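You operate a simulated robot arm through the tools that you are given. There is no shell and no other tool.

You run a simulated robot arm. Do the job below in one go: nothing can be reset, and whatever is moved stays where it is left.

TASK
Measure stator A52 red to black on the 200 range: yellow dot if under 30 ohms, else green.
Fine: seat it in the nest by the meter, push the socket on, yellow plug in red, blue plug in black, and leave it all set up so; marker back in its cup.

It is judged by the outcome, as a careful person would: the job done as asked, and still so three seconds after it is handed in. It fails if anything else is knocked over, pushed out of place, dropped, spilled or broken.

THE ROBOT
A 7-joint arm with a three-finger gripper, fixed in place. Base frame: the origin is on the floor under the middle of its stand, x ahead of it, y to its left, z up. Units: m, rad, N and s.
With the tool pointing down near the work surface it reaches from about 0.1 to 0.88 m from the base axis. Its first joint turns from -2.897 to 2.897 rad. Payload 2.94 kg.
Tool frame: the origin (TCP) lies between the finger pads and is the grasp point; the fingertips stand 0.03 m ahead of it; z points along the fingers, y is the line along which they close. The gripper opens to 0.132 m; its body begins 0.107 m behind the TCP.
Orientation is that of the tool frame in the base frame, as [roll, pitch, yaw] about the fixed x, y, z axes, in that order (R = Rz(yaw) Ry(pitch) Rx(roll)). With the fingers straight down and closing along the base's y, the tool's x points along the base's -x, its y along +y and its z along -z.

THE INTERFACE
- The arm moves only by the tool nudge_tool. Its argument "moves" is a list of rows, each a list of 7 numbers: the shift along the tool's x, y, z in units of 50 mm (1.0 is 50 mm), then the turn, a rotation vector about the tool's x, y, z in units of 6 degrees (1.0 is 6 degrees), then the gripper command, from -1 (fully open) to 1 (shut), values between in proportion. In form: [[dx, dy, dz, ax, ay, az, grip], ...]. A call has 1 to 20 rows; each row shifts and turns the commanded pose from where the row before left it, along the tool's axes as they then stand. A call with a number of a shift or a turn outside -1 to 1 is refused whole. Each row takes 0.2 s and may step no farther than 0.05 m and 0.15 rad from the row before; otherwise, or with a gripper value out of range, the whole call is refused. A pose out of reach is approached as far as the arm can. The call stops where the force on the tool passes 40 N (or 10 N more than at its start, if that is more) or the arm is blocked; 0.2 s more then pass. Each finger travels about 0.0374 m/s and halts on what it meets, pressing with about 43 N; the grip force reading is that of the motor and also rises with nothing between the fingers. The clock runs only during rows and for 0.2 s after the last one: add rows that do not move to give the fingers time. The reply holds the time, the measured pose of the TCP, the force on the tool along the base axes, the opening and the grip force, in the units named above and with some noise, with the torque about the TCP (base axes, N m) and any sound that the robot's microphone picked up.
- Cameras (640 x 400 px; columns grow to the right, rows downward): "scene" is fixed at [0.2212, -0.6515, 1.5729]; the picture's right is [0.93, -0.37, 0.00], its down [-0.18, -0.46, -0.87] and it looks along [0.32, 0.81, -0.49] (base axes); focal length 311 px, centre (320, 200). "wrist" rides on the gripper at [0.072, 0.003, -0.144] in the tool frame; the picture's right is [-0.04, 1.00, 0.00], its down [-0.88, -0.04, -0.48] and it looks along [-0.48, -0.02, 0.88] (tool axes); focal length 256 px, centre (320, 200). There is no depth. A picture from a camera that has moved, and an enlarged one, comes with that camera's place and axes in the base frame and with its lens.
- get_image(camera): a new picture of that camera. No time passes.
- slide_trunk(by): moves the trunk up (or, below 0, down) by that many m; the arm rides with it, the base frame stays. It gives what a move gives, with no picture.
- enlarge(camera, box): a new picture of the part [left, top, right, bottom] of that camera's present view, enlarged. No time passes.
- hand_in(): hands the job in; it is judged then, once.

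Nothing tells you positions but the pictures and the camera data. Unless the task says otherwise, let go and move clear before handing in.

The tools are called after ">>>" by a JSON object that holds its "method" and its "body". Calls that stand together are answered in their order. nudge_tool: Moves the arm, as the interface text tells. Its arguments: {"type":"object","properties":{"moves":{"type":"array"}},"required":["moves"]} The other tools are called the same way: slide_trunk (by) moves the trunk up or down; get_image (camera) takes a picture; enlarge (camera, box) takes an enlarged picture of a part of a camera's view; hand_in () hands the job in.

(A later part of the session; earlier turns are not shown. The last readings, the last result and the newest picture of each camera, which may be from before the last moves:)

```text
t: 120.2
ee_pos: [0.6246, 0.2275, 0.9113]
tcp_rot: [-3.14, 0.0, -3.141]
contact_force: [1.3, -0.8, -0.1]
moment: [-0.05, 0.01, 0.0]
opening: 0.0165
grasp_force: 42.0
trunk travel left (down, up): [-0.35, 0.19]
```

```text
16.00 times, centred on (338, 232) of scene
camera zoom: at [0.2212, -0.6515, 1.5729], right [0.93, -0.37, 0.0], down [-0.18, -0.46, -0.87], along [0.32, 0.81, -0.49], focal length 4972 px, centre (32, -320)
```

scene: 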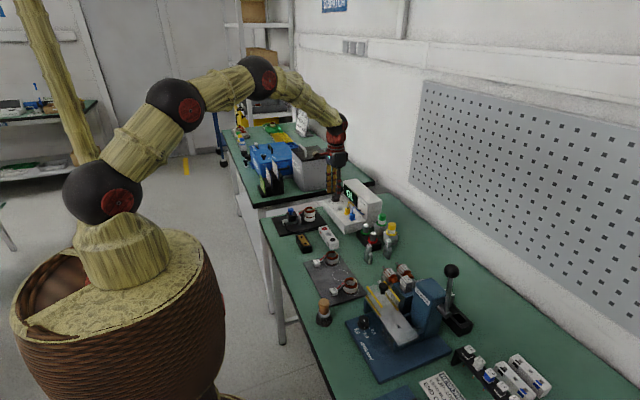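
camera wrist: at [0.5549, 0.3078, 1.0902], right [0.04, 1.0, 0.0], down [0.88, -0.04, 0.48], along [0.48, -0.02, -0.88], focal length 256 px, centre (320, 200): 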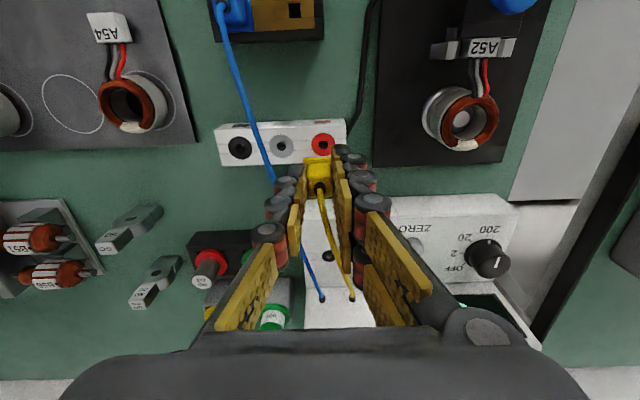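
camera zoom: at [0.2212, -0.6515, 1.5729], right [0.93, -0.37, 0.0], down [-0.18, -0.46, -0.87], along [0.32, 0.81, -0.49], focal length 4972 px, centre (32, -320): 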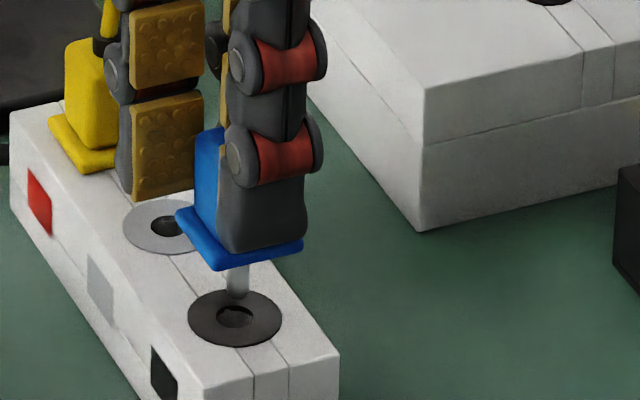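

About 1 mm of trim, then I re-check before insertion.

>>> {"method": "nudge_tool", "body": {"moves": [[0.02, -0.02, 0.05, 0, 0, 0, 0.85], [0, 0, 0, 0, 0, 0, 0.85], [0, 0, 0, 0, 0, 0, 0.85]]}}

>>> {"method": "enlarge", "body": {"camera": "wrist", "box": [295, 130, 345, 180]}}

>>> {"method": "enlarge", "body": {"camera": "scene", "box": [328, 225, 348, 240]}}

```text
t: 121.0
ee_pos: [0.6225, 0.2287, 0.9081]
tcp_rot: [-3.139, 0.0, 3.139]
contact_force: [-0.4, -0.6, -0.5]
moment: [0.0, 0.0, -0.01]
opening: 0.0167
grasp_force: 42.7
trunk travel left (down, up): [-0.35, 0.19]
```

```text
8.00 times, centred on (320, 155) of wrist
camera zoom: at [0.5512, 0.2318, 1.0515], right [0.04, 1.0, 0.0], down [0.88, -0.04, 0.48], along [0.48, -0.02, -0.88], focal length 2048 px, centre (320, 560)
```

zoom: 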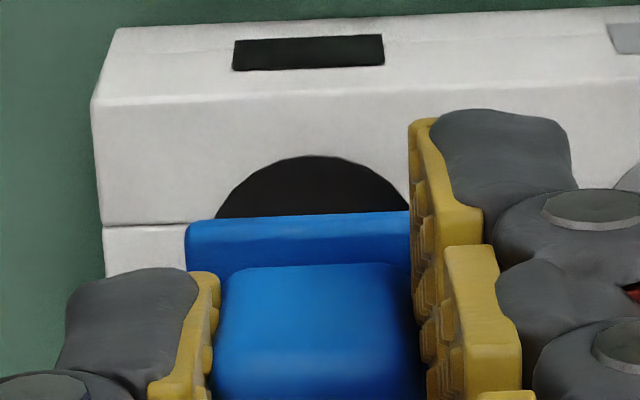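

```text
16.00 times, centred on (338, 232) of scene
camera zoom: at [0.2212, -0.6515, 1.5729], right [0.93, -0.37, 0.0], down [-0.18, -0.46, -0.87], along [0.32, 0.81, -0.49], focal length 4972 px, centre (32, -320)
```

zoom: 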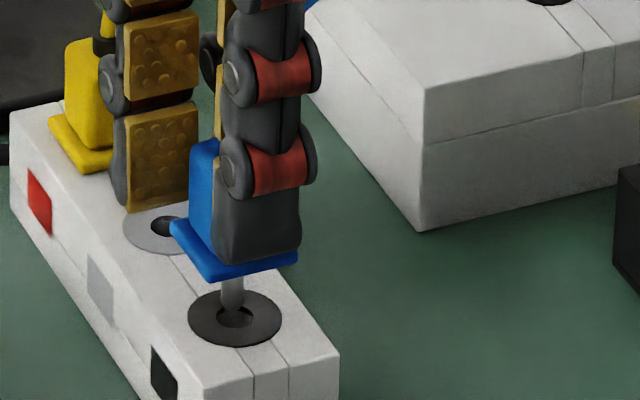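

>>> {"method": "nudge_tool", "body": {"moves": [[-0.02, -0.01, 0.06, 0, 0, 0, 0.85], [0, 0, 0, 0, 0, 0, 0.85], [0, 0, 0, 0, 0, 0, 0.85]]}}

>>> {"method": "enlarge", "body": {"camera": "scene", "box": [328, 225, 348, 240]}}

```text
t: 121.8
ee_pos: [0.6241, 0.2279, 0.9056]
tcp_rot: [-3.14, 0.0, 3.141]
contact_force: [0.6, 0.3, -0.2]
moment: [-0.01, 0.02, 0.0]
opening: 0.0166
grasp_force: 42.2
trunk travel left (down, up): [-0.35, 0.19]
```

```text
16.00 times, centred on (338, 232) of scene
camera zoom: at [0.2212, -0.6515, 1.5729], right [0.93, -0.37, 0.0], down [-0.18, -0.46, -0.87], along [0.32, 0.81, -0.49], focal length 4972 px, centre (32, -320)
```

zoom: 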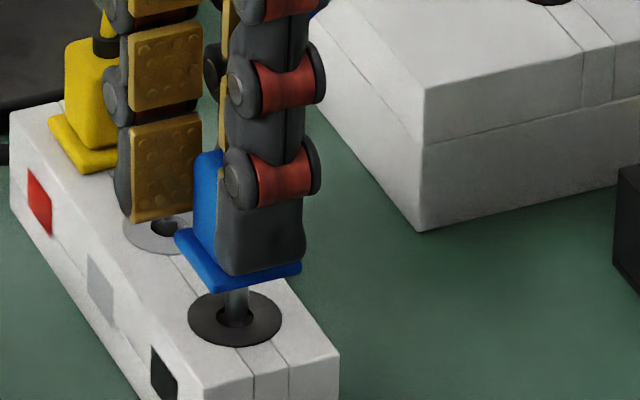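

The pin is centred on the black jack. Lowering in.

>>> {"method": "nudge_tool", "body": {"moves": [[0, 0, 0.05, 0, 0, 0, 0.85], [0, 0, 0.05, 0, 0, 0, 0.85], [0, 0, 0, 0, 0, 0, 0.85]]}}

>>> {"method": "enlarge", "body": {"camera": "scene", "box": [328, 225, 348, 240]}}

```text
t: 122.6
ee_pos: [0.6256, 0.2282, 0.9008]
tcp_rot: [-3.14, -0.002, -3.14]
contact_force: [0.7, -0.5, -0.1]
moment: [0.0, -0.01, -0.02]
opening: 0.0165
grasp_force: 42.3
trunk travel left (down, up): [-0.35, 0.19]
```

```text
16.00 times, centred on (338, 232) of scene
camera zoom: at [0.2212, -0.6515, 1.5729], right [0.93, -0.37, 0.0], down [-0.18, -0.46, -0.87], along [0.32, 0.81, -0.49], focal length 4972 px, centre (32, -320)
```

zoom: 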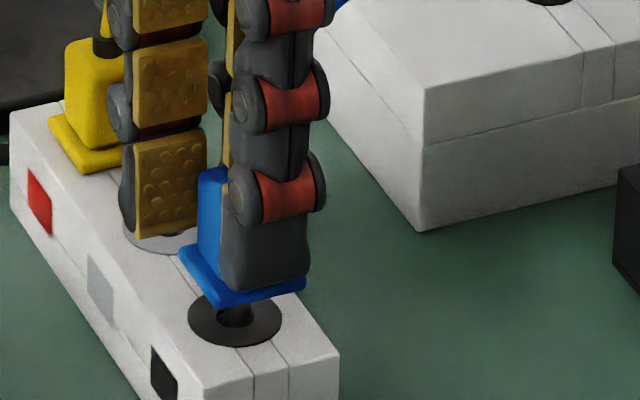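

>>> {"method": "nudge_tool", "body": {"moves": [[0.025, 0, 0, 0, 0, 0, 0.85], [0, 0, 0, 0, 0, 0, 0.85], [0, 0, 0.05, 0, 0, 0, 0.85], [0, 0, 0.05, 0, 0, 0, 0.85], [0, 0, 0, 0, 0, 0, 0.85]]}}

>>> {"method": "enlarge", "body": {"camera": "scene", "box": [328, 225, 348, 240]}}

```text
t: 123.8
ee_pos: [0.6234, 0.2279, 0.8967]
tcp_rot: [-3.139, 0.002, -3.141]
contact_force: [-0.1, 0.1, 0.2]
moment: [0.01, 0.01, 0.0]
opening: 0.0169
grasp_force: 42.1
trunk travel left (down, up): [-0.35, 0.19]
```

```text
16.00 times, centred on (338, 232) of scene
camera zoom: at [0.2212, -0.6515, 1.5729], right [0.93, -0.37, 0.0], down [-0.18, -0.46, -0.87], along [0.32, 0.81, -0.49], focal length 4972 px, centre (32, -320)
```

zoom: 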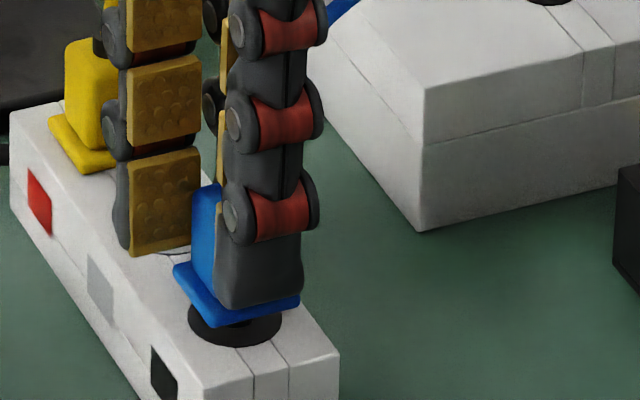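

Entering smoothly. I'm continuing until the flange seats.

>>> {"method": "nudge_tool", "body": {"moves": [[0, 0, 0.06, 0, 0, 0, 0.85], [0, 0, 0.06, 0, 0, 0, 0.85], [0, 0, 0.06, 0, 0, 0, 0.85], [0, 0, 0.05, 0, 0, 0, 0.85], [0, 0, 0, 0, 0, 0, 0.85]]}}

>>> {"method": "enlarge", "body": {"camera": "scene", "box": [328, 225, 348, 240]}}

>>> {"method": "enlarge", "body": {"camera": "scene", "box": [285, 170, 385, 250]}}

```text
t: 125.0
ee_pos: [0.6229, 0.228, 0.8888]
tcp_rot: [3.14, 0.008, 3.141]
contact_force: [-5.5, -0.5, 29.1]
moment: [0.0, 0.21, -0.04]
opening: 0.0169
grasp_force: 42.6
trunk travel left (down, up): [-0.35, 0.19]
```

```text
16.00 times, centred on (338, 232) of scene
camera zoom: at [0.2212, -0.6515, 1.5729], right [0.93, -0.37, 0.0], down [-0.18, -0.46, -0.87], along [0.32, 0.81, -0.49], focal length 4972 px, centre (32, -320)
```

zoom: 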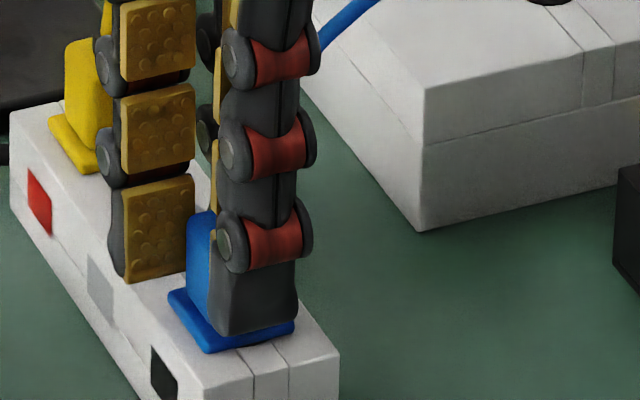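

```text
5.00 times, centred on (335, 210) of scene
camera zoom: at [0.2212, -0.6515, 1.5729], right [0.93, -0.37, 0.0], down [-0.18, -0.46, -0.87], along [0.32, 0.81, -0.49], focal length 1554 px, centre (245, 150)
```

zoom: 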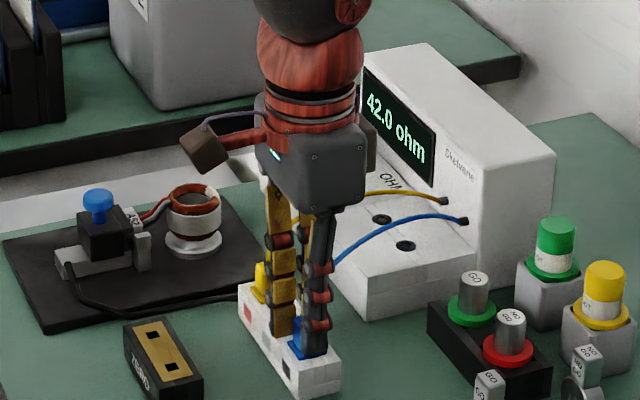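

Blue is seated and the meter reads about 42.0 ohm. I'm releasing blue, rising, and reading the display closely.

>>> {"method": "nudge_tool", "body": {"moves": [[0, 0, -0.06, 0, 0, 0, 0.55], [0, 0, 0, 0, 0, 0, 0.55], [0, 0, 0, 0, 0, 0, 0.55], [0, 0, -0.4, 0, 0.07, 0, 0.5], [0, 0, -0.8, 0, 0, 0, 0.5], [0, 0, -0.8, 0, 0, 0, 0.5], [0.5, 0, 0, 0, 0, 0, 0.5], [0.7, 0, 0, 0, 0, 0, 0.5], [0, 0, 0, 0, 0, 0, 0.5]]}}

>>> {"method": "enlarge", "body": {"camera": "scene", "box": [335, 180, 375, 210]}}

>>> {"method": "enlarge", "body": {"camera": "scene", "box": [285, 180, 385, 260]}}

>>> {"method": "get_image", "body": {"camera": "wrist"}}

```text
t: 127.0
ee_pos: [0.5627, 0.2293, 0.9895]
tcp_rot: [-3.141, -0.006, 3.142]
contact_force: [-0.7, 0.1, 0.0]
moment: [-0.01, -0.01, 0.0]
opening: 0.0327
grasp_force: 0.0
trunk travel left (down, up): [-0.35, 0.19]
```

```text
13.33 times, centred on (355, 195) of scene
camera zoom: at [0.2212, -0.6515, 1.5729], right [0.93, -0.37, 0.0], down [-0.18, -0.46, -0.87], along [0.32, 0.81, -0.49], focal length 4143 px, centre (-147, 267)
```

zoom: 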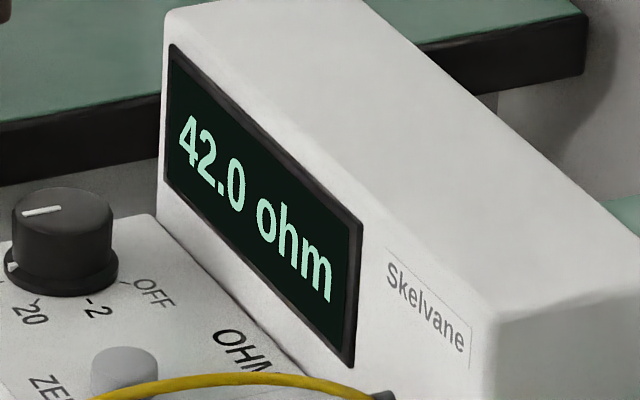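

```text
5.00 times, centred on (335, 220) of scene
camera zoom: at [0.2212, -0.6515, 1.5729], right [0.93, -0.37, 0.0], down [-0.18, -0.46, -0.87], along [0.32, 0.81, -0.49], focal length 1554 px, centre (245, 100)
```

zoom: 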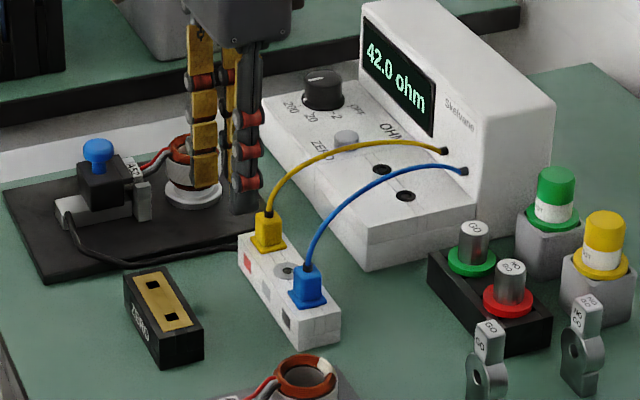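

```text
taken
camera wrist: at [0.4922, 0.2321, 1.133], right [0.04, 1.0, 0.0], down [0.88, -0.04, 0.47], along [0.47, -0.02, -0.88], focal length 256 px, centre (320, 200)
```

wrist: 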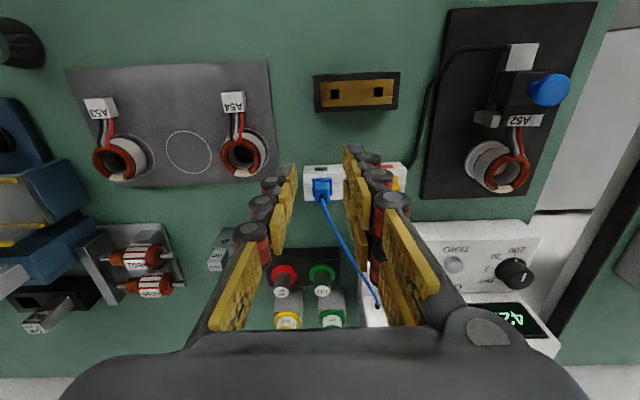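

42.0 ohm on the 200 range, zeroed, is not under 30, so A52 gets a green dot. I'll go look at the green marker in its cup.

>>> {"method": "nudge_tool", "body": {"moves": [[0, 0, -0.6, 0, -0.057, 0, 0.2], [-0.685, -0.047, -0.3, 0, 0, 0, -0.5], [-0.685, -0.047, -0.3, 0, 0, 0, -0.5], [-0.685, -0.047, 0, 0, 0, 0, -0.5], [-0.685, -0.047, 0, 0, 0, 0, -0.5], [0, 0, 0, 0, 0, 0, -0.5], [0, 0, 0, 0, 0, 0, -0.5]]}}

>>> {"method": "get_image", "body": {"camera": "wrist"}}

>>> {"method": "enlarge", "body": {"camera": "wrist", "box": [230, 130, 400, 260]}}

>>> {"method": "enlarge", "body": {"camera": "scene", "box": [355, 200, 415, 250]}}

```text
t: 128.6
ee_pos: [0.6997, 0.219, 1.048]
tcp_rot: [-3.14, -0.001, -3.141]
contact_force: [0.0, 0.7, -0.1]
moment: [-0.02, 0.03, 0.03]
opening: 0.0991
grasp_force: 0.1
trunk travel left (down, up): [-0.35, 0.19]
```

```text
taken
camera wrist: at [0.6288, 0.222, 1.1915], right [0.04, 1.0, 0.0], down [0.88, -0.04, 0.47], along [0.47, -0.02, -0.88], focal length 256 px, centre (320, 200)
```

wrist: 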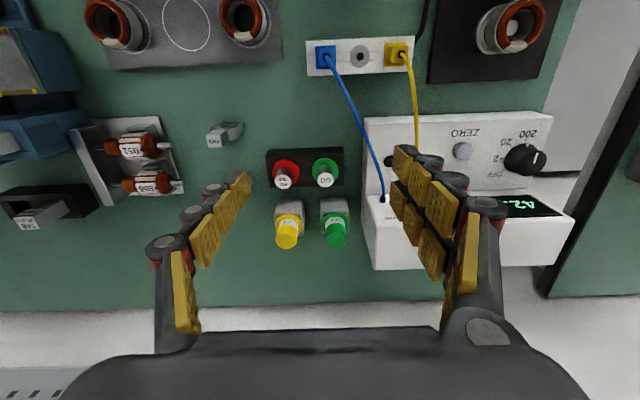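

```text
3.08 times, centred on (315, 195) of wrist
camera zoom: at [0.6288, 0.222, 1.1915], right [0.04, 1.0, 0.0], down [0.88, -0.04, 0.47], along [0.47, -0.02, -0.88], focal length 788 px, centre (335, 215)
```

zoom: 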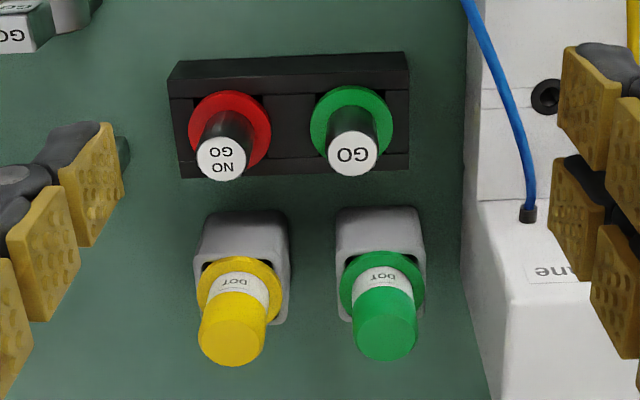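

```text
8.00 times, centred on (385, 225) of scene
camera zoom: at [0.2212, -0.6515, 1.5729], right [0.93, -0.37, 0.0], down [-0.18, -0.46, -0.87], along [0.32, 0.81, -0.49], focal length 2486 px, centre (-200, 0)
```

zoom: 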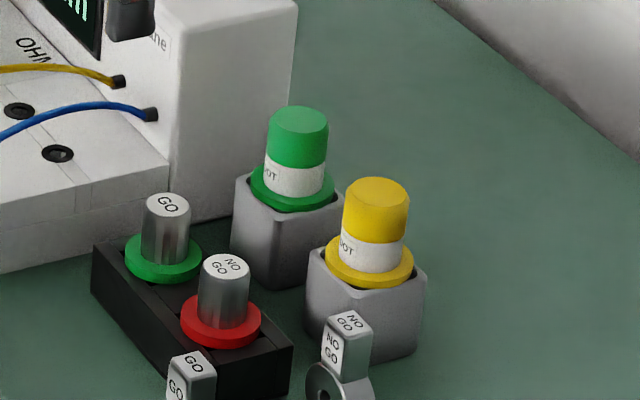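

The green marker stands near (0.8345, 0.2355), between the yellow marker and the meter's side. Closing along x gives the most room, so I'll turn the wrist to yaw 270° here first, up high.

>>> {"method": "nudge_tool", "body": {"moves": [[0, 0, 0, 0, 0, -1, 0.3], [0, 0, 0, 0, 0, -1, 0.3], [0, 0, 0, 0, 0, -1, 0.3], [0, 0, 0, 0, 0, -1, 0.3], [0, 0, 0, 0, 0, -1, 0.3], [0, 0, 0, 0, 0, -1, 0.3], [0, 0, 0, 0, 0, -1, 0.3], [0, 0, 0, 0, 0, -1, 0.3], [0, 0, 0, 0, 0, -1, 0.3], [0, 0, 0, 0, 0, -1, 0.3], [0, 0, 0, 0, 0, -1, 0.3], [0, 0, 0, 0, 0, -1, 0.3], [0, 0, 0, 0, 0, -1, 0.3], [0, 0, 0, 0, 0, -1, 0.3], [0, 0, 0, 0, 0, -1, 0.3], [0, 0, 0, 0, 0, 0, 0.3]]}}

>>> {"method": "get_image", "body": {"camera": "wrist"}}

>>> {"method": "get_image", "body": {"camera": "scene"}}

```text
t: 132.0
ee_pos: [0.7009, 0.2196, 1.0482]
tcp_rot: [3.141, -0.002, -1.57]
contact_force: [0.2, 0.2, 0.2]
moment: [-0.03, 0.01, -0.01]
opening: 0.0462
grasp_force: 0.1
trunk travel left (down, up): [-0.35, 0.19]
```

```text
taken
camera wrist: at [0.6976, 0.1465, 1.1914], right [-1.0, 0.04, 0.0], down [0.04, 0.88, 0.47], along [0.02, 0.47, -0.88], focal length 256 px, centre (320, 200)
```

wrist: 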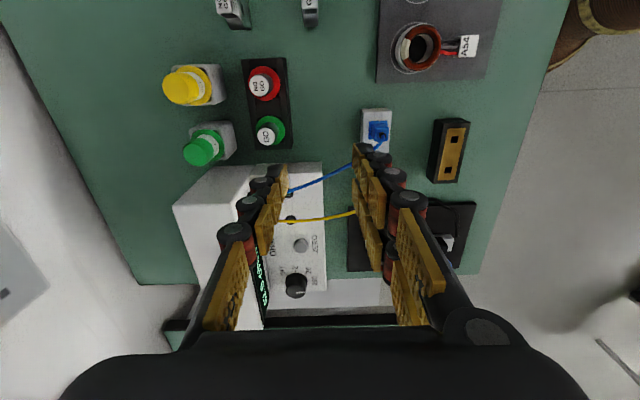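

```text
taken
```

scene: 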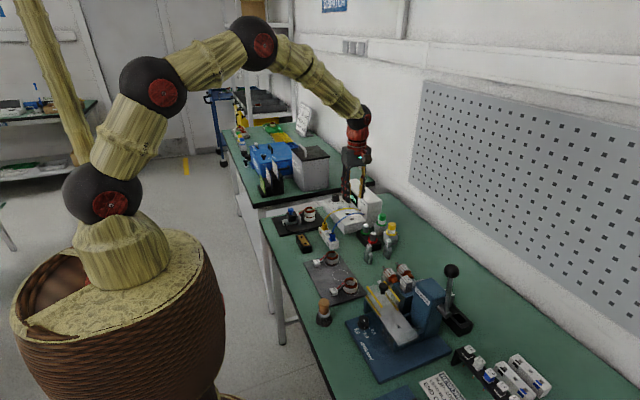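

Now yaw is 270°, with the single finger on the +x side. I'm zooming in for a precise fix on the green marker from here.

>>> {"method": "enlarge", "body": {"camera": "wrist", "box": [150, 90, 290, 190]}}

```text
4.00 times, centred on (220, 140) of wrist
camera zoom: at [0.6976, 0.1465, 1.1914], right [-1.0, 0.04, 0.0], down [0.04, 0.88, 0.47], along [0.02, 0.47, -0.88], focal length 1024 px, centre (720, 440)
```

zoom: 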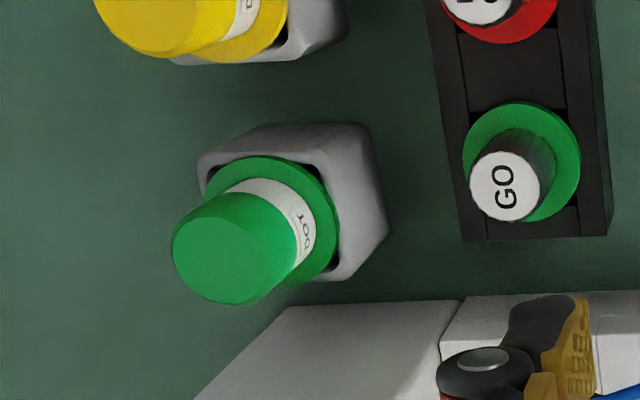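

Two views disagree by a few millimetres, so I'll approach to hover above the marker and servo from there. I'm moving in steps because this is close to the reach limit.

>>> {"method": "nudge_tool", "body": {"moves": [[-0.06, -0.6, 0.3, 0, 0, 0, 0.3], [-0.06, -0.6, 0.3, 0, 0, 0, 0.3], [-0.08, -0.6, 0.2, 0, 0, 0, 0.3], [0, 0, 0, 0, 0, 0, 0.3]]}}

>>> {"method": "get_image", "body": {"camera": "wrist"}}

>>> {"method": "enlarge", "body": {"camera": "scene", "box": [330, 130, 430, 250]}}

```text
t: 133.0
ee_pos: [0.793, 0.232, 1.0082]
tcp_rot: [3.141, -0.002, -1.57]
contact_force: [0.4, -1.4, -0.9]
moment: [-0.01, -0.01, -0.01]
opening: 0.0464
grasp_force: 0.0
trunk travel left (down, up): [-0.35, 0.19]
```

```text
taken
camera wrist: at [0.7899, 0.1591, 1.1502], right [-1.0, 0.04, 0.0], down [0.04, 0.88, 0.47], along [0.02, 0.47, -0.88], focal length 256 px, centre (320, 200)
```

wrist: 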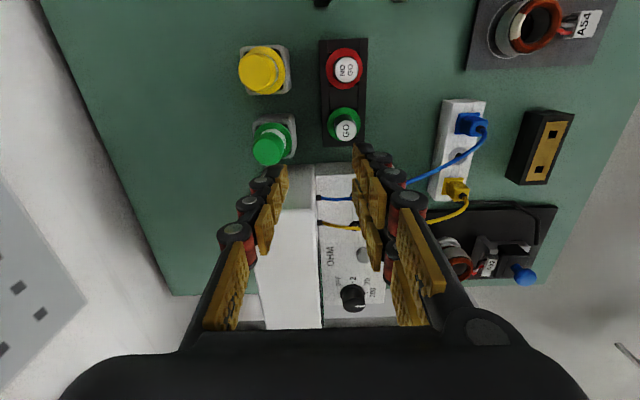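

```text
3.33 times, centred on (380, 190) of scene
camera zoom: at [0.2212, -0.6515, 1.5729], right [0.93, -0.37, 0.0], down [-0.18, -0.46, -0.87], along [0.32, 0.81, -0.49], focal length 1036 px, centre (120, 233)
```

zoom: 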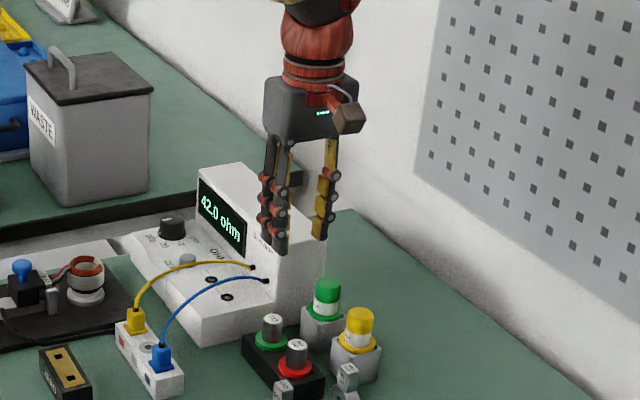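

The marker top is near (0.843, 0.233, 0.908), about 0.875 m out, just within reach. I'm approaching slowly toward a lower hover.

>>> {"method": "nudge_tool", "body": {"moves": [[-0.01, -0.2, 0.3, 0, 0, 0, 0.3], [-0.01, -0.25, 0.3, 0, 0, 0, 0.3], [-0.01, -0.25, 0.2, 0, 0, 0, 0.3], [0, 0, 0, 0, 0, 0, 0.3]]}}

>>> {"method": "get_image", "body": {"camera": "wrist"}}

>>> {"method": "enlarge", "body": {"camera": "wrist", "box": [230, 80, 390, 200]}}

```text
t: 134.0
ee_pos: [0.8264, 0.2331, 0.9687]
tcp_rot: [3.14, -0.003, -1.571]
contact_force: [0.0, 1.2, -0.3]
moment: [0.0, -0.01, 0.03]
opening: 0.0464
grasp_force: 0.0
trunk travel left (down, up): [-0.35, 0.19]
```

```text
taken
camera wrist: at [0.824, 0.1602, 1.1118], right [-1.0, 0.04, 0.0], down [0.04, 0.88, 0.47], along [0.02, 0.47, -0.88], focal length 256 px, centre (320, 200)
```

wrist: 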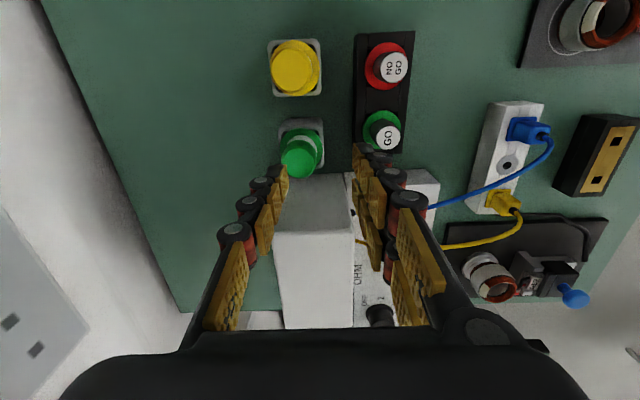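

```text
3.33 times, centred on (310, 140) of wrist
camera zoom: at [0.824, 0.1602, 1.1118], right [-1.0, 0.04, 0.0], down [0.04, 0.88, 0.47], along [0.02, 0.47, -0.88], focal length 853 px, centre (353, 400)
```

zoom: 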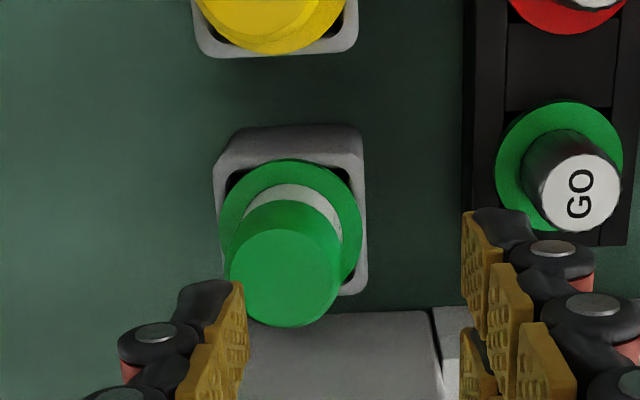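

Now consistent: the marker axis is at (0.8447, 0.2330) with its top at z≈0.908. I'm moving the last 18 mm outward with a small descent.

>>> {"method": "nudge_tool", "body": {"moves": [[0, -0.12, 0.1, 0, 0, 0, 0.3], [0, -0.12, 0.1, 0, 0, 0, 0.3], [0, -0.11, 0.1, 0, 0, 0, 0.3], [0, 0, 0, 0, 0, 0, 0.3]]}}

>>> {"method": "get_image", "body": {"camera": "wrist"}}

>>> {"method": "enlarge", "body": {"camera": "wrist", "box": [230, 80, 390, 200]}}

>>> {"method": "enlarge", "body": {"camera": "scene", "box": [340, 170, 420, 240]}}

```text
t: 135.0
ee_pos: [0.8429, 0.2309, 0.9524]
tcp_rot: [3.141, -0.005, -1.571]
contact_force: [0.2, -0.2, -1.3]
moment: [0.01, -0.01, -0.03]
opening: 0.0462
grasp_force: 0.0
trunk travel left (down, up): [-0.35, 0.19]
```

```text
taken
camera wrist: at [0.8406, 0.1581, 1.0967], right [-1.0, 0.04, 0.0], down [0.04, 0.88, 0.47], along [0.02, 0.47, -0.88], focal length 256 px, centre (320, 200)
```

wrist: 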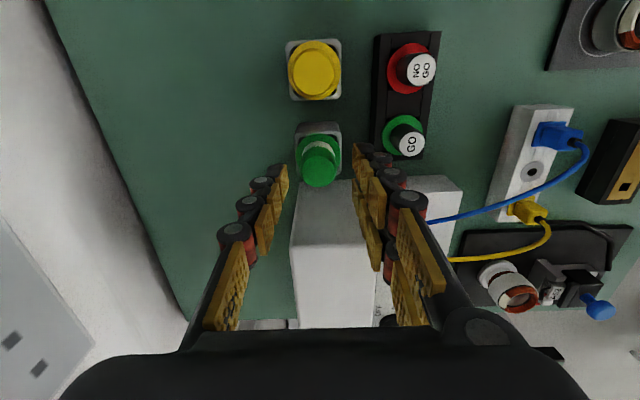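

```text
3.33 times, centred on (310, 140) of wrist
camera zoom: at [0.8406, 0.1581, 1.0967], right [-1.0, 0.04, 0.0], down [0.04, 0.88, 0.47], along [0.02, 0.47, -0.88], focal length 853 px, centre (353, 400)
```

zoom: 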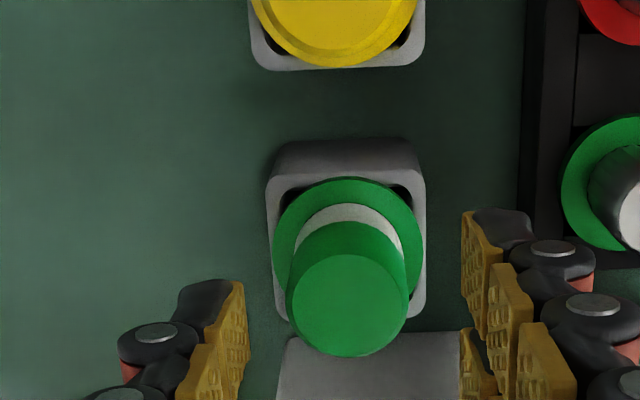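

```text
5.71 times, centred on (380, 205) of scene
camera zoom: at [0.2212, -0.6515, 1.5729], right [0.93, -0.37, 0.0], down [-0.18, -0.46, -0.87], along [0.32, 0.81, -0.49], focal length 1776 px, centre (-23, 171)
```

zoom: 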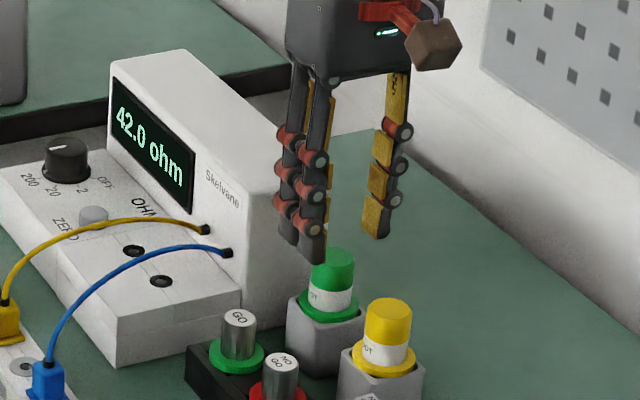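

The marker is between the fingers. A small trim in y, then I'm descending around its body.

>>> {"method": "nudge_tool", "body": {"moves": [[-0.06, -0.03, 0.2, 0, -0.04, 0, 0.3], [0, 0, 0.25, 0, 0, 0, 0.3], [0, 0, 0.25, 0, 0, 0, 0.3], [0, 0, 0, 0, 0, 0, 0.3]]}}

>>> {"method": "enlarge", "body": {"camera": "wrist", "box": [230, 100, 390, 220]}}

>>> {"method": "enlarge", "body": {"camera": "scene", "box": [350, 190, 410, 240]}}

```text
t: 136.0
ee_pos: [0.844, 0.2315, 0.9172]
tcp_rot: [3.139, 0.001, -1.571]
contact_force: [-0.6, -0.8, 0.0]
moment: [0.0, 0.02, 0.01]
opening: 0.0464
grasp_force: 0.0
trunk travel left (down, up): [-0.35, 0.19]
```

```text
3.33 times, centred on (310, 160) of wrist
camera zoom: at [0.8415, 0.1591, 1.0597], right [-1.0, 0.04, 0.0], down [0.04, 0.88, 0.48], along [0.02, 0.48, -0.88], focal length 853 px, centre (353, 333)
```

zoom: 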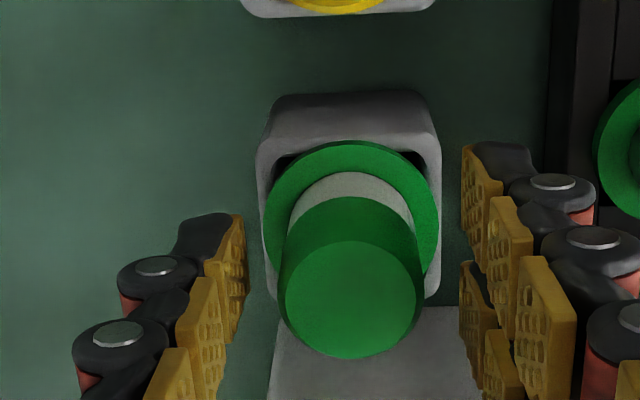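

```text
8.00 times, centred on (380, 215) of scene
camera zoom: at [0.2212, -0.6515, 1.5729], right [0.93, -0.37, 0.0], down [-0.18, -0.46, -0.87], along [0.32, 0.81, -0.49], focal length 2486 px, centre (-160, 80)
```

zoom: 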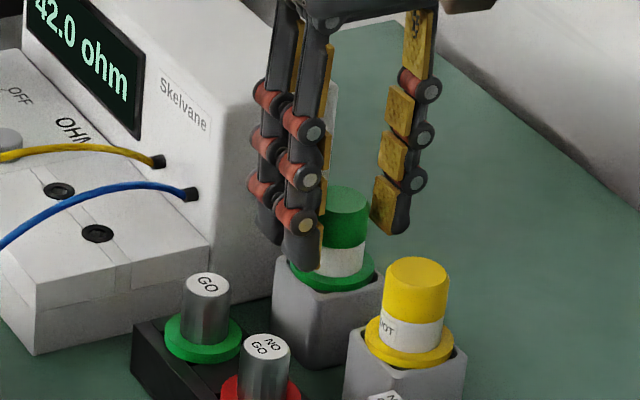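

Well placed around the body. Last few millimetres, then I close on the marker.

>>> {"method": "nudge_tool", "body": {"moves": [[-0.04, 0, 0.14, 0, 0, 0, 0.3], [0, 0, 0, 0, 0, 0, 0.3], [0, 0, 0, 0, 0, 0, 0.75], [0, 0, 0, 0, 0, 0, 0.75], [0, 0, 0, 0, 0, 0, 0.75], [0, 0, 0, 0, 0, 0, 0.75]]}}

>>> {"method": "enlarge", "body": {"camera": "wrist", "box": [230, 100, 390, 220]}}

>>> {"method": "enlarge", "body": {"camera": "scene", "box": [350, 190, 410, 240]}}

```text
t: 137.4
ee_pos: [0.8448, 0.2348, 0.9093]
tcp_rot: [3.14, 0.002, -1.572]
contact_force: [-0.3, -0.2, 0.3]
moment: [0.02, -0.01, -0.01]
opening: 0.0277
grasp_force: 42.2
trunk travel left (down, up): [-0.35, 0.19]
```

```text
3.33 times, centred on (310, 160) of wrist
camera zoom: at [0.8413, 0.1615, 1.0525], right [-1.0, 0.04, 0.0], down [0.04, 0.88, 0.48], along [0.02, 0.48, -0.88], focal length 853 px, centre (353, 333)
```

zoom: 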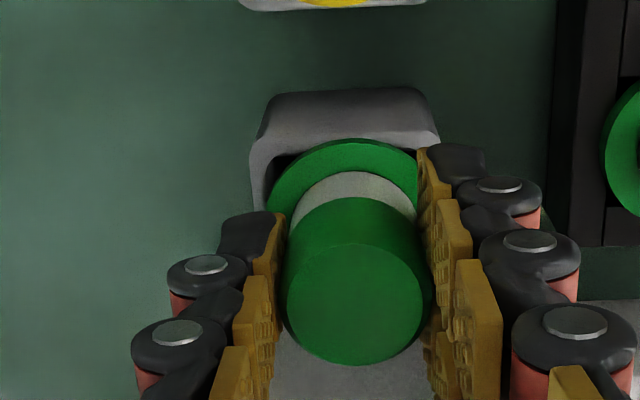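

```text
8.00 times, centred on (380, 215) of scene
camera zoom: at [0.2212, -0.6515, 1.5729], right [0.93, -0.37, 0.0], down [-0.18, -0.46, -0.87], along [0.32, 0.81, -0.49], focal length 2486 px, centre (-160, 80)
```

zoom: 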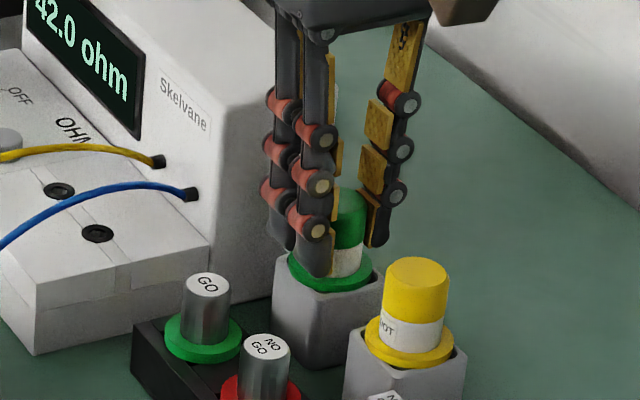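

The green marker is gripped at 27.7 mm. I'm lifting straight up out of the cup.

>>> {"method": "nudge_tool", "body": {"moves": [[0, 0, -0.15, 0, 0, 0, 0.75], [0, 0, -0.2, 0, 0, 0, 0.75], [0, 0, -0.25, 0, 0, 0, 0.75], [0, 0, -0.25, 0, 0, 0, 0.75], [0, 0, -0.2, 0, 0, 0, 0.75], [0, 0, 0, 0, 0, 0, 0.75]]}}

>>> {"method": "get_image", "body": {"camera": "wrist"}}

>>> {"method": "enlarge", "body": {"camera": "scene", "box": [350, 180, 410, 230]}}

```text
t: 138.8
ee_pos: [0.8459, 0.2344, 0.9637]
tcp_rot: [3.139, 0.003, -1.571]
contact_force: [-0.1, 0.1, 0.1]
moment: [-0.02, 0.02, 0.04]
opening: 0.0276
grasp_force: 43.0
trunk travel left (down, up): [-0.35, 0.19]
```

```text
taken
camera wrist: at [0.8427, 0.1617, 1.1068], right [-1.0, 0.04, 0.0], down [0.04, 0.88, 0.48], along [0.02, 0.48, -0.88], focal length 256 px, centre (320, 200)
```

wrist: 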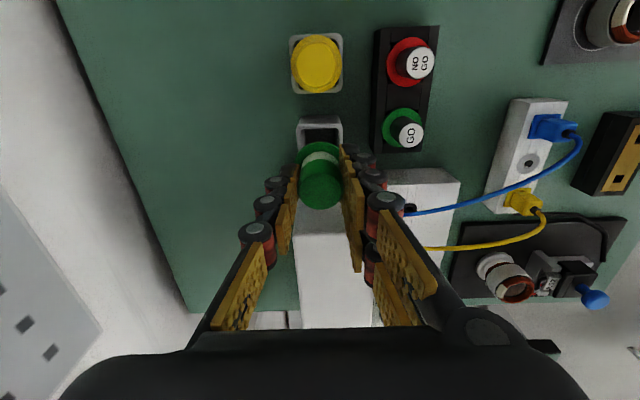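

```text
8.00 times, centred on (380, 205) of scene
camera zoom: at [0.2212, -0.6515, 1.5729], right [0.93, -0.37, 0.0], down [-0.18, -0.46, -0.87], along [0.32, 0.81, -0.49], focal length 2486 px, centre (-160, 160)
```

zoom: 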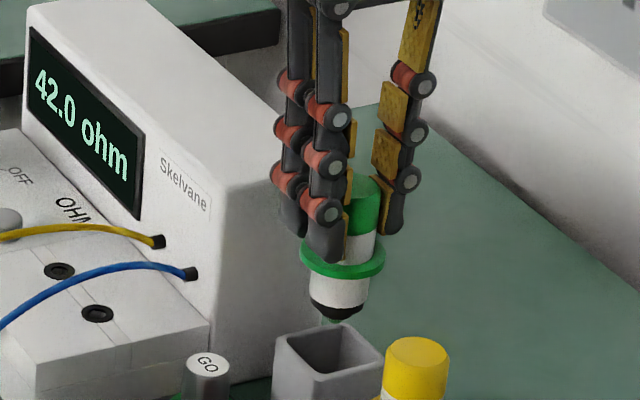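

The marker is free, with its tip about 36 mm below the collar. I'm retreating inward and up before crossing to the nest so I stay clear of the meter.

>>> {"method": "nudge_tool", "body": {"moves": [[0, 0.5, -0.28, 0, 0, 0, 0.75], [0, 0.64, -0.28, 0, 0, 0, 0.75], [0, 0.64, -0.28, 0, 0, 0, 0.75], [0, 0.64, -0.28, 0, 0, 0, 0.75], [0, 0.64, -0.28, 0, 0, 0, 0.75], [-0.7, 0.25, 0, 0, 0, 0, 0.75], [-0.7, 0.25, 0, 0, 0, 0, 0.75], [-0.7, 0.25, 0, 0, 0, 0, 0.75], [-0.7, 0.25, 0, 0, 0, 0, 0.75], [-0.7, 0.25, 0, 0, 0, 0, 0.75], [0, 0, 0, 0, 0, 0, 0.75]]}}

>>> {"method": "get_image", "body": {"camera": "wrist"}}

>>> {"method": "enlarge", "body": {"camera": "scene", "box": [280, 140, 380, 240]}}

```text
t: 141.2
ee_pos: [0.6292, 0.4134, 1.0354]
tcp_rot: [3.141, 0.002, -1.573]
contact_force: [0.4, -0.2, 0.3]
moment: [-0.02, -0.01, 0.0]
opening: 0.0275
grasp_force: 42.8
trunk travel left (down, up): [-0.35, 0.19]
```

```text
taken
camera wrist: at [0.626, 0.3398, 1.1792], right [-1.0, 0.04, 0.0], down [0.04, 0.88, 0.48], along [0.02, 0.48, -0.88], focal length 256 px, centre (320, 200)
```

wrist: 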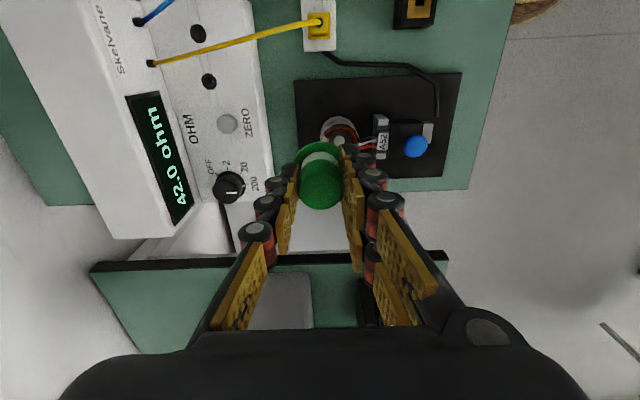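

```text
4.00 times, centred on (330, 190) of scene
camera zoom: at [0.2212, -0.6515, 1.5729], right [0.93, -0.37, 0.0], down [-0.18, -0.46, -0.87], along [0.32, 0.81, -0.49], focal length 1243 px, centre (280, 240)
```

zoom: 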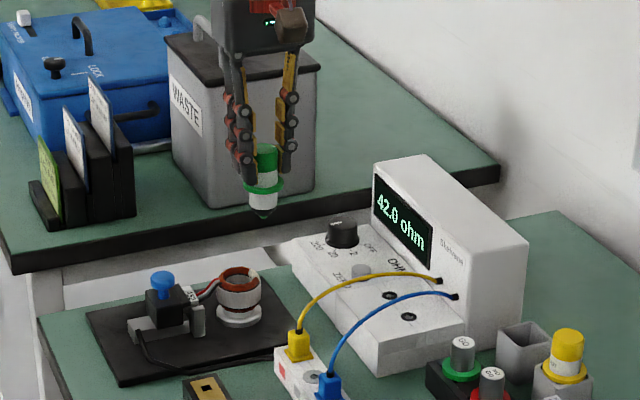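

I'm above the nest. Zooming to find A52's ring top and white patch relative to the marker.

>>> {"method": "enlarge", "body": {"camera": "wrist", "box": [290, 100, 370, 160]}}

>>> {"method": "enlarge", "body": {"camera": "scene", "box": [320, 165, 360, 225]}}

>>> {"method": "enlarge", "body": {"camera": "scene", "box": [325, 175, 355, 200]}}

```text
6.67 times, centred on (330, 130) of wrist
camera zoom: at [0.626, 0.3398, 1.1792], right [-1.0, 0.04, 0.0], down [0.04, 0.88, 0.48], along [0.02, 0.48, -0.88], focal length 1707 px, centre (253, 667)
```

zoom: 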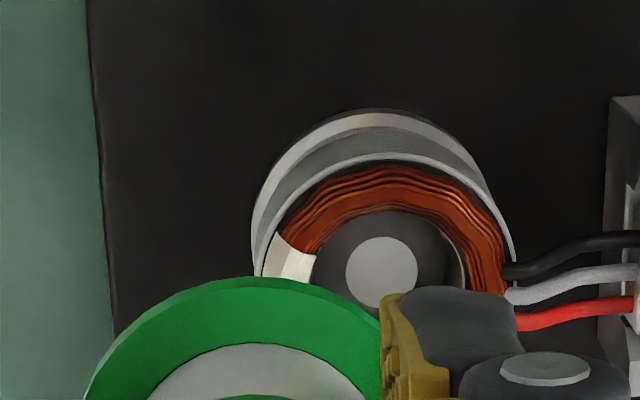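

```text
6.67 times, centred on (340, 195) of scene
camera zoom: at [0.2212, -0.6515, 1.5729], right [0.93, -0.37, 0.0], down [-0.18, -0.46, -0.87], along [0.32, 0.81, -0.49], focal length 2072 px, centre (187, 233)
```

zoom: 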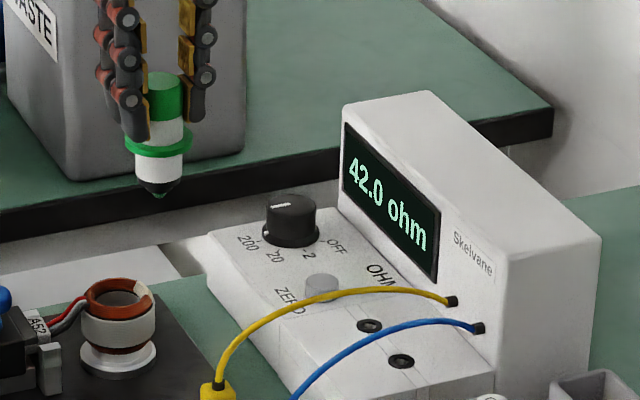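

```text
16.00 times, centred on (340, 188) of scene
camera zoom: at [0.2212, -0.6515, 1.5729], right [0.93, -0.37, 0.0], down [-0.18, -0.46, -0.87], along [0.32, 0.81, -0.49], focal length 4972 px, centre (0, 400)
```

zoom: 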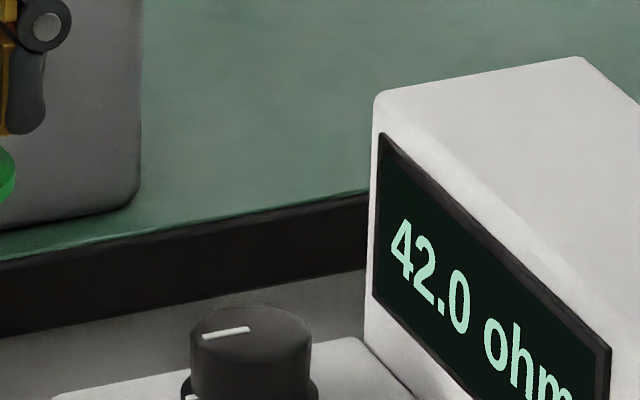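

I take the white patch to be at about (0.623, 0.4275), opposite the leads. I'm moving the marker over it and lowering to about 15–20 mm above the ring for a check.

>>> {"method": "nudge_tool", "body": {"moves": [[-0.314, 0.142, 0, 0, 0, 0, 0.75], [0, 0, 0.4, 0, 0, 0, 0.75], [0, 0, 0.4, 0, 0, 0, 0.75], [0, 0, 0.3, 0, 0, 0, 0.75], [0, 0, 0, 0, 0, 0, 0.75], [0, 0, 0, 0, 0, 0, 0.75]]}}

>>> {"method": "get_image", "body": {"camera": "wrist"}}

>>> {"method": "enlarge", "body": {"camera": "scene", "box": [285, 185, 335, 225]}}

>>> {"method": "enlarge", "body": {"camera": "scene", "box": [300, 195, 324, 215]}}

```text
t: 142.6
ee_pos: [0.6217, 0.4265, 0.9805]
tcp_rot: [3.139, 0.001, -1.571]
contact_force: [0.0, 0.1, -0.4]
moment: [0.02, 0.01, 0.01]
opening: 0.0275
grasp_force: 42.7
trunk travel left (down, up): [-0.35, 0.19]
```

```text
taken
camera wrist: at [0.6187, 0.354, 1.123], right [-1.0, 0.04, 0.0], down [0.04, 0.88, 0.48], along [0.02, 0.48, -0.88], focal length 256 px, centre (320, 200)
```

wrist: 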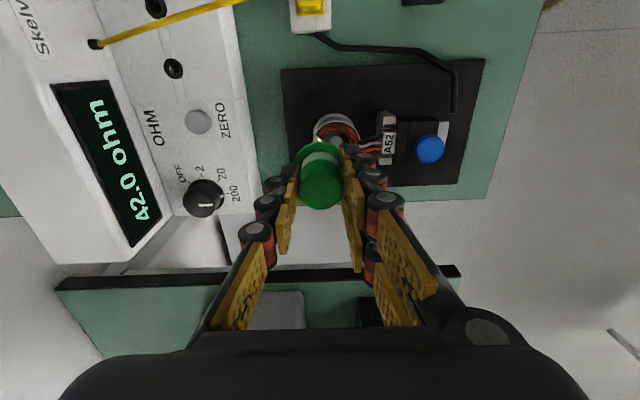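

```text
10.00 times, centred on (310, 205) of scene
camera zoom: at [0.2212, -0.6515, 1.5729], right [0.93, -0.37, 0.0], down [-0.18, -0.46, -0.87], along [0.32, 0.81, -0.49], focal length 3107 px, centre (420, 150)
```

zoom: 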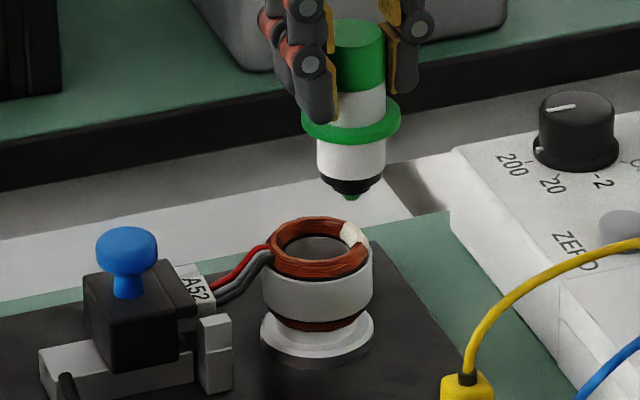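

```text
16.00 times, centred on (312, 205) of scene
camera zoom: at [0.2212, -0.6515, 1.5729], right [0.93, -0.37, 0.0], down [-0.18, -0.46, -0.87], along [0.32, 0.81, -0.49], focal length 4972 px, centre (448, 120)
```

zoom: 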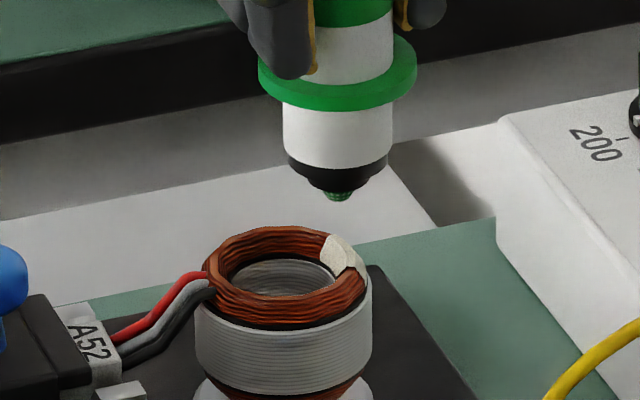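

The tip is about above the patch in the scene view. I want a better fix in y, so I'm zooming the wrist view on the ring and collar.

>>> {"method": "enlarge", "body": {"camera": "wrist", "box": [290, 100, 370, 160]}}

>>> {"method": "enlarge", "body": {"camera": "wrist", "box": [260, 120, 380, 220]}}

```text
6.67 times, centred on (330, 130) of wrist
camera zoom: at [0.6187, 0.354, 1.123], right [-1.0, 0.04, 0.0], down [0.04, 0.88, 0.48], along [0.02, 0.48, -0.88], focal length 1707 px, centre (253, 667)
```

zoom: 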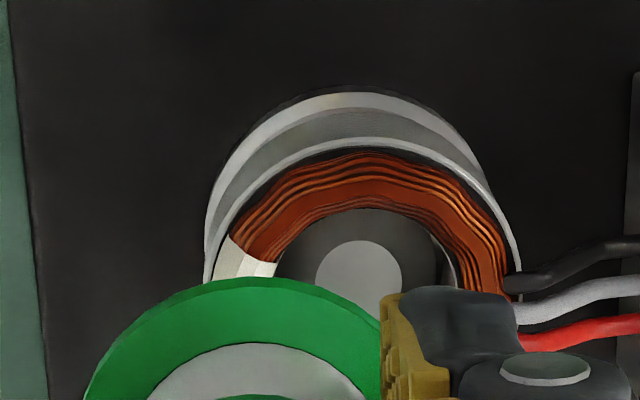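

```text
4.00 times, centred on (320, 170) of wrist
camera zoom: at [0.6187, 0.354, 1.123], right [-1.0, 0.04, 0.0], down [0.04, 0.88, 0.48], along [0.02, 0.48, -0.88], focal length 1024 px, centre (320, 320)
```

zoom: 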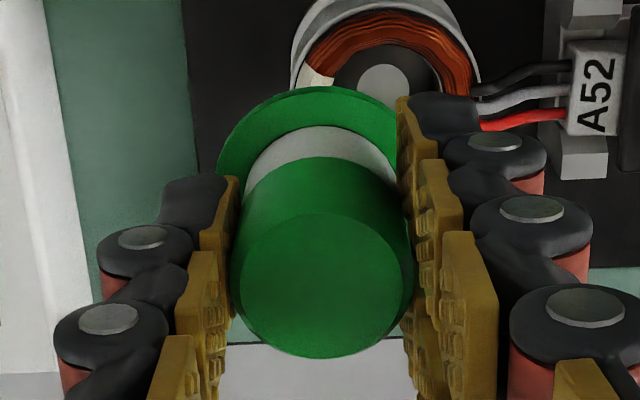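

To pin down any bias in this wrist orientation I'll use the dial, whose position I know well, as a reference.

>>> {"method": "enlarge", "body": {"camera": "wrist", "box": [160, 160, 260, 230]}}

>>> {"method": "enlarge", "body": {"camera": "wrist", "box": [380, 100, 480, 180]}}

```text
5.71 times, centred on (210, 195) of wrist
camera zoom: at [0.6187, 0.354, 1.123], right [-1.0, 0.04, 0.0], down [0.04, 0.88, 0.48], along [0.02, 0.48, -0.88], focal length 1463 px, centre (949, 229)
```

zoom: 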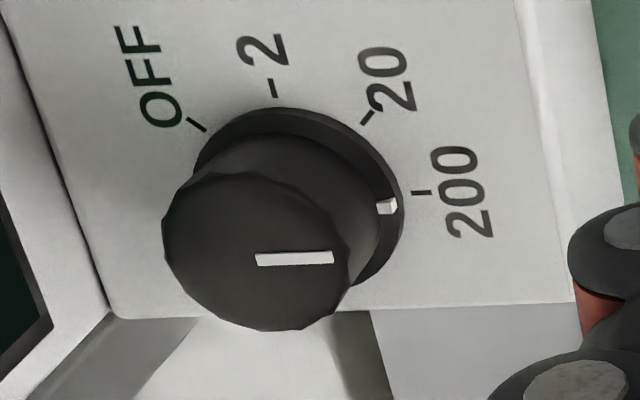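

```text
5.00 times, centred on (430, 140) of wrist
camera zoom: at [0.6187, 0.354, 1.123], right [-1.0, 0.04, 0.0], down [0.04, 0.88, 0.48], along [0.02, 0.48, -0.88], focal length 1280 px, centre (-230, 500)
```

zoom: 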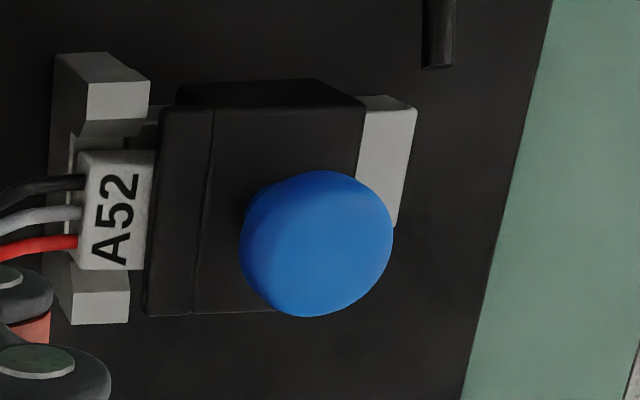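

The reference checks out: the marker is leaning about 3° in the grip, so its tip is near (0.618, 0.425). I'm shifting slightly toward the patch and lowering to a few millimetres above the ring.

>>> {"method": "nudge_tool", "body": {"moves": [[-0.02, -0.06, 0, 0, 0, 0, 0.75], [0, 0, 0.1, 0, 0, 0, 0.75], [0, 0, 0.1, 0, 0, 0, 0.75], [0, 0, 0, 0, 0, 0, 0.75], [0, 0, 0, 0, 0, 0, 0.75]]}}

>>> {"method": "enlarge", "body": {"camera": "scene", "box": [300, 195, 324, 215]}}

>>> {"method": "enlarge", "body": {"camera": "wrist", "box": [290, 100, 370, 160]}}

```text
t: 143.8
ee_pos: [0.6252, 0.4268, 0.9704]
tcp_rot: [3.141, 0.003, -1.572]
contact_force: [0.1, -0.1, -1.0]
moment: [-0.02, 0.02, 0.02]
opening: 0.0278
grasp_force: 43.0
trunk travel left (down, up): [-0.35, 0.19]
```

```text
16.00 times, centred on (312, 205) of scene
camera zoom: at [0.2212, -0.6515, 1.5729], right [0.93, -0.37, 0.0], down [-0.18, -0.46, -0.87], along [0.32, 0.81, -0.49], focal length 4972 px, centre (448, 120)
```

zoom: 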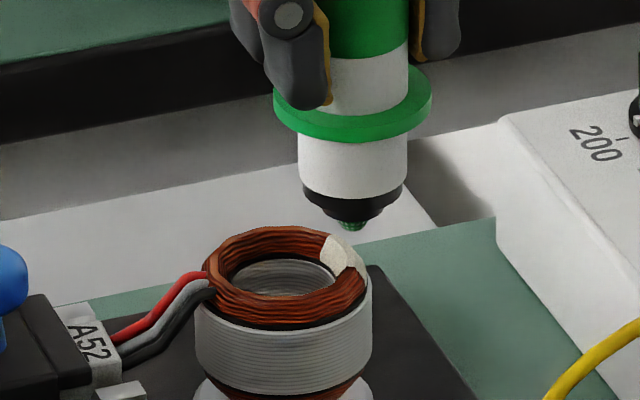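

```text
6.67 times, centred on (330, 130) of wrist
camera zoom: at [0.623, 0.3543, 1.1127], right [-1.0, 0.04, 0.0], down [0.04, 0.88, 0.48], along [0.02, 0.48, -0.88], focal length 1707 px, centre (253, 667)
```

zoom: 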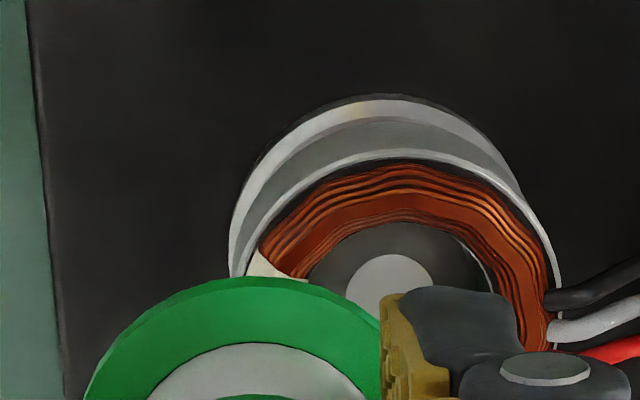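

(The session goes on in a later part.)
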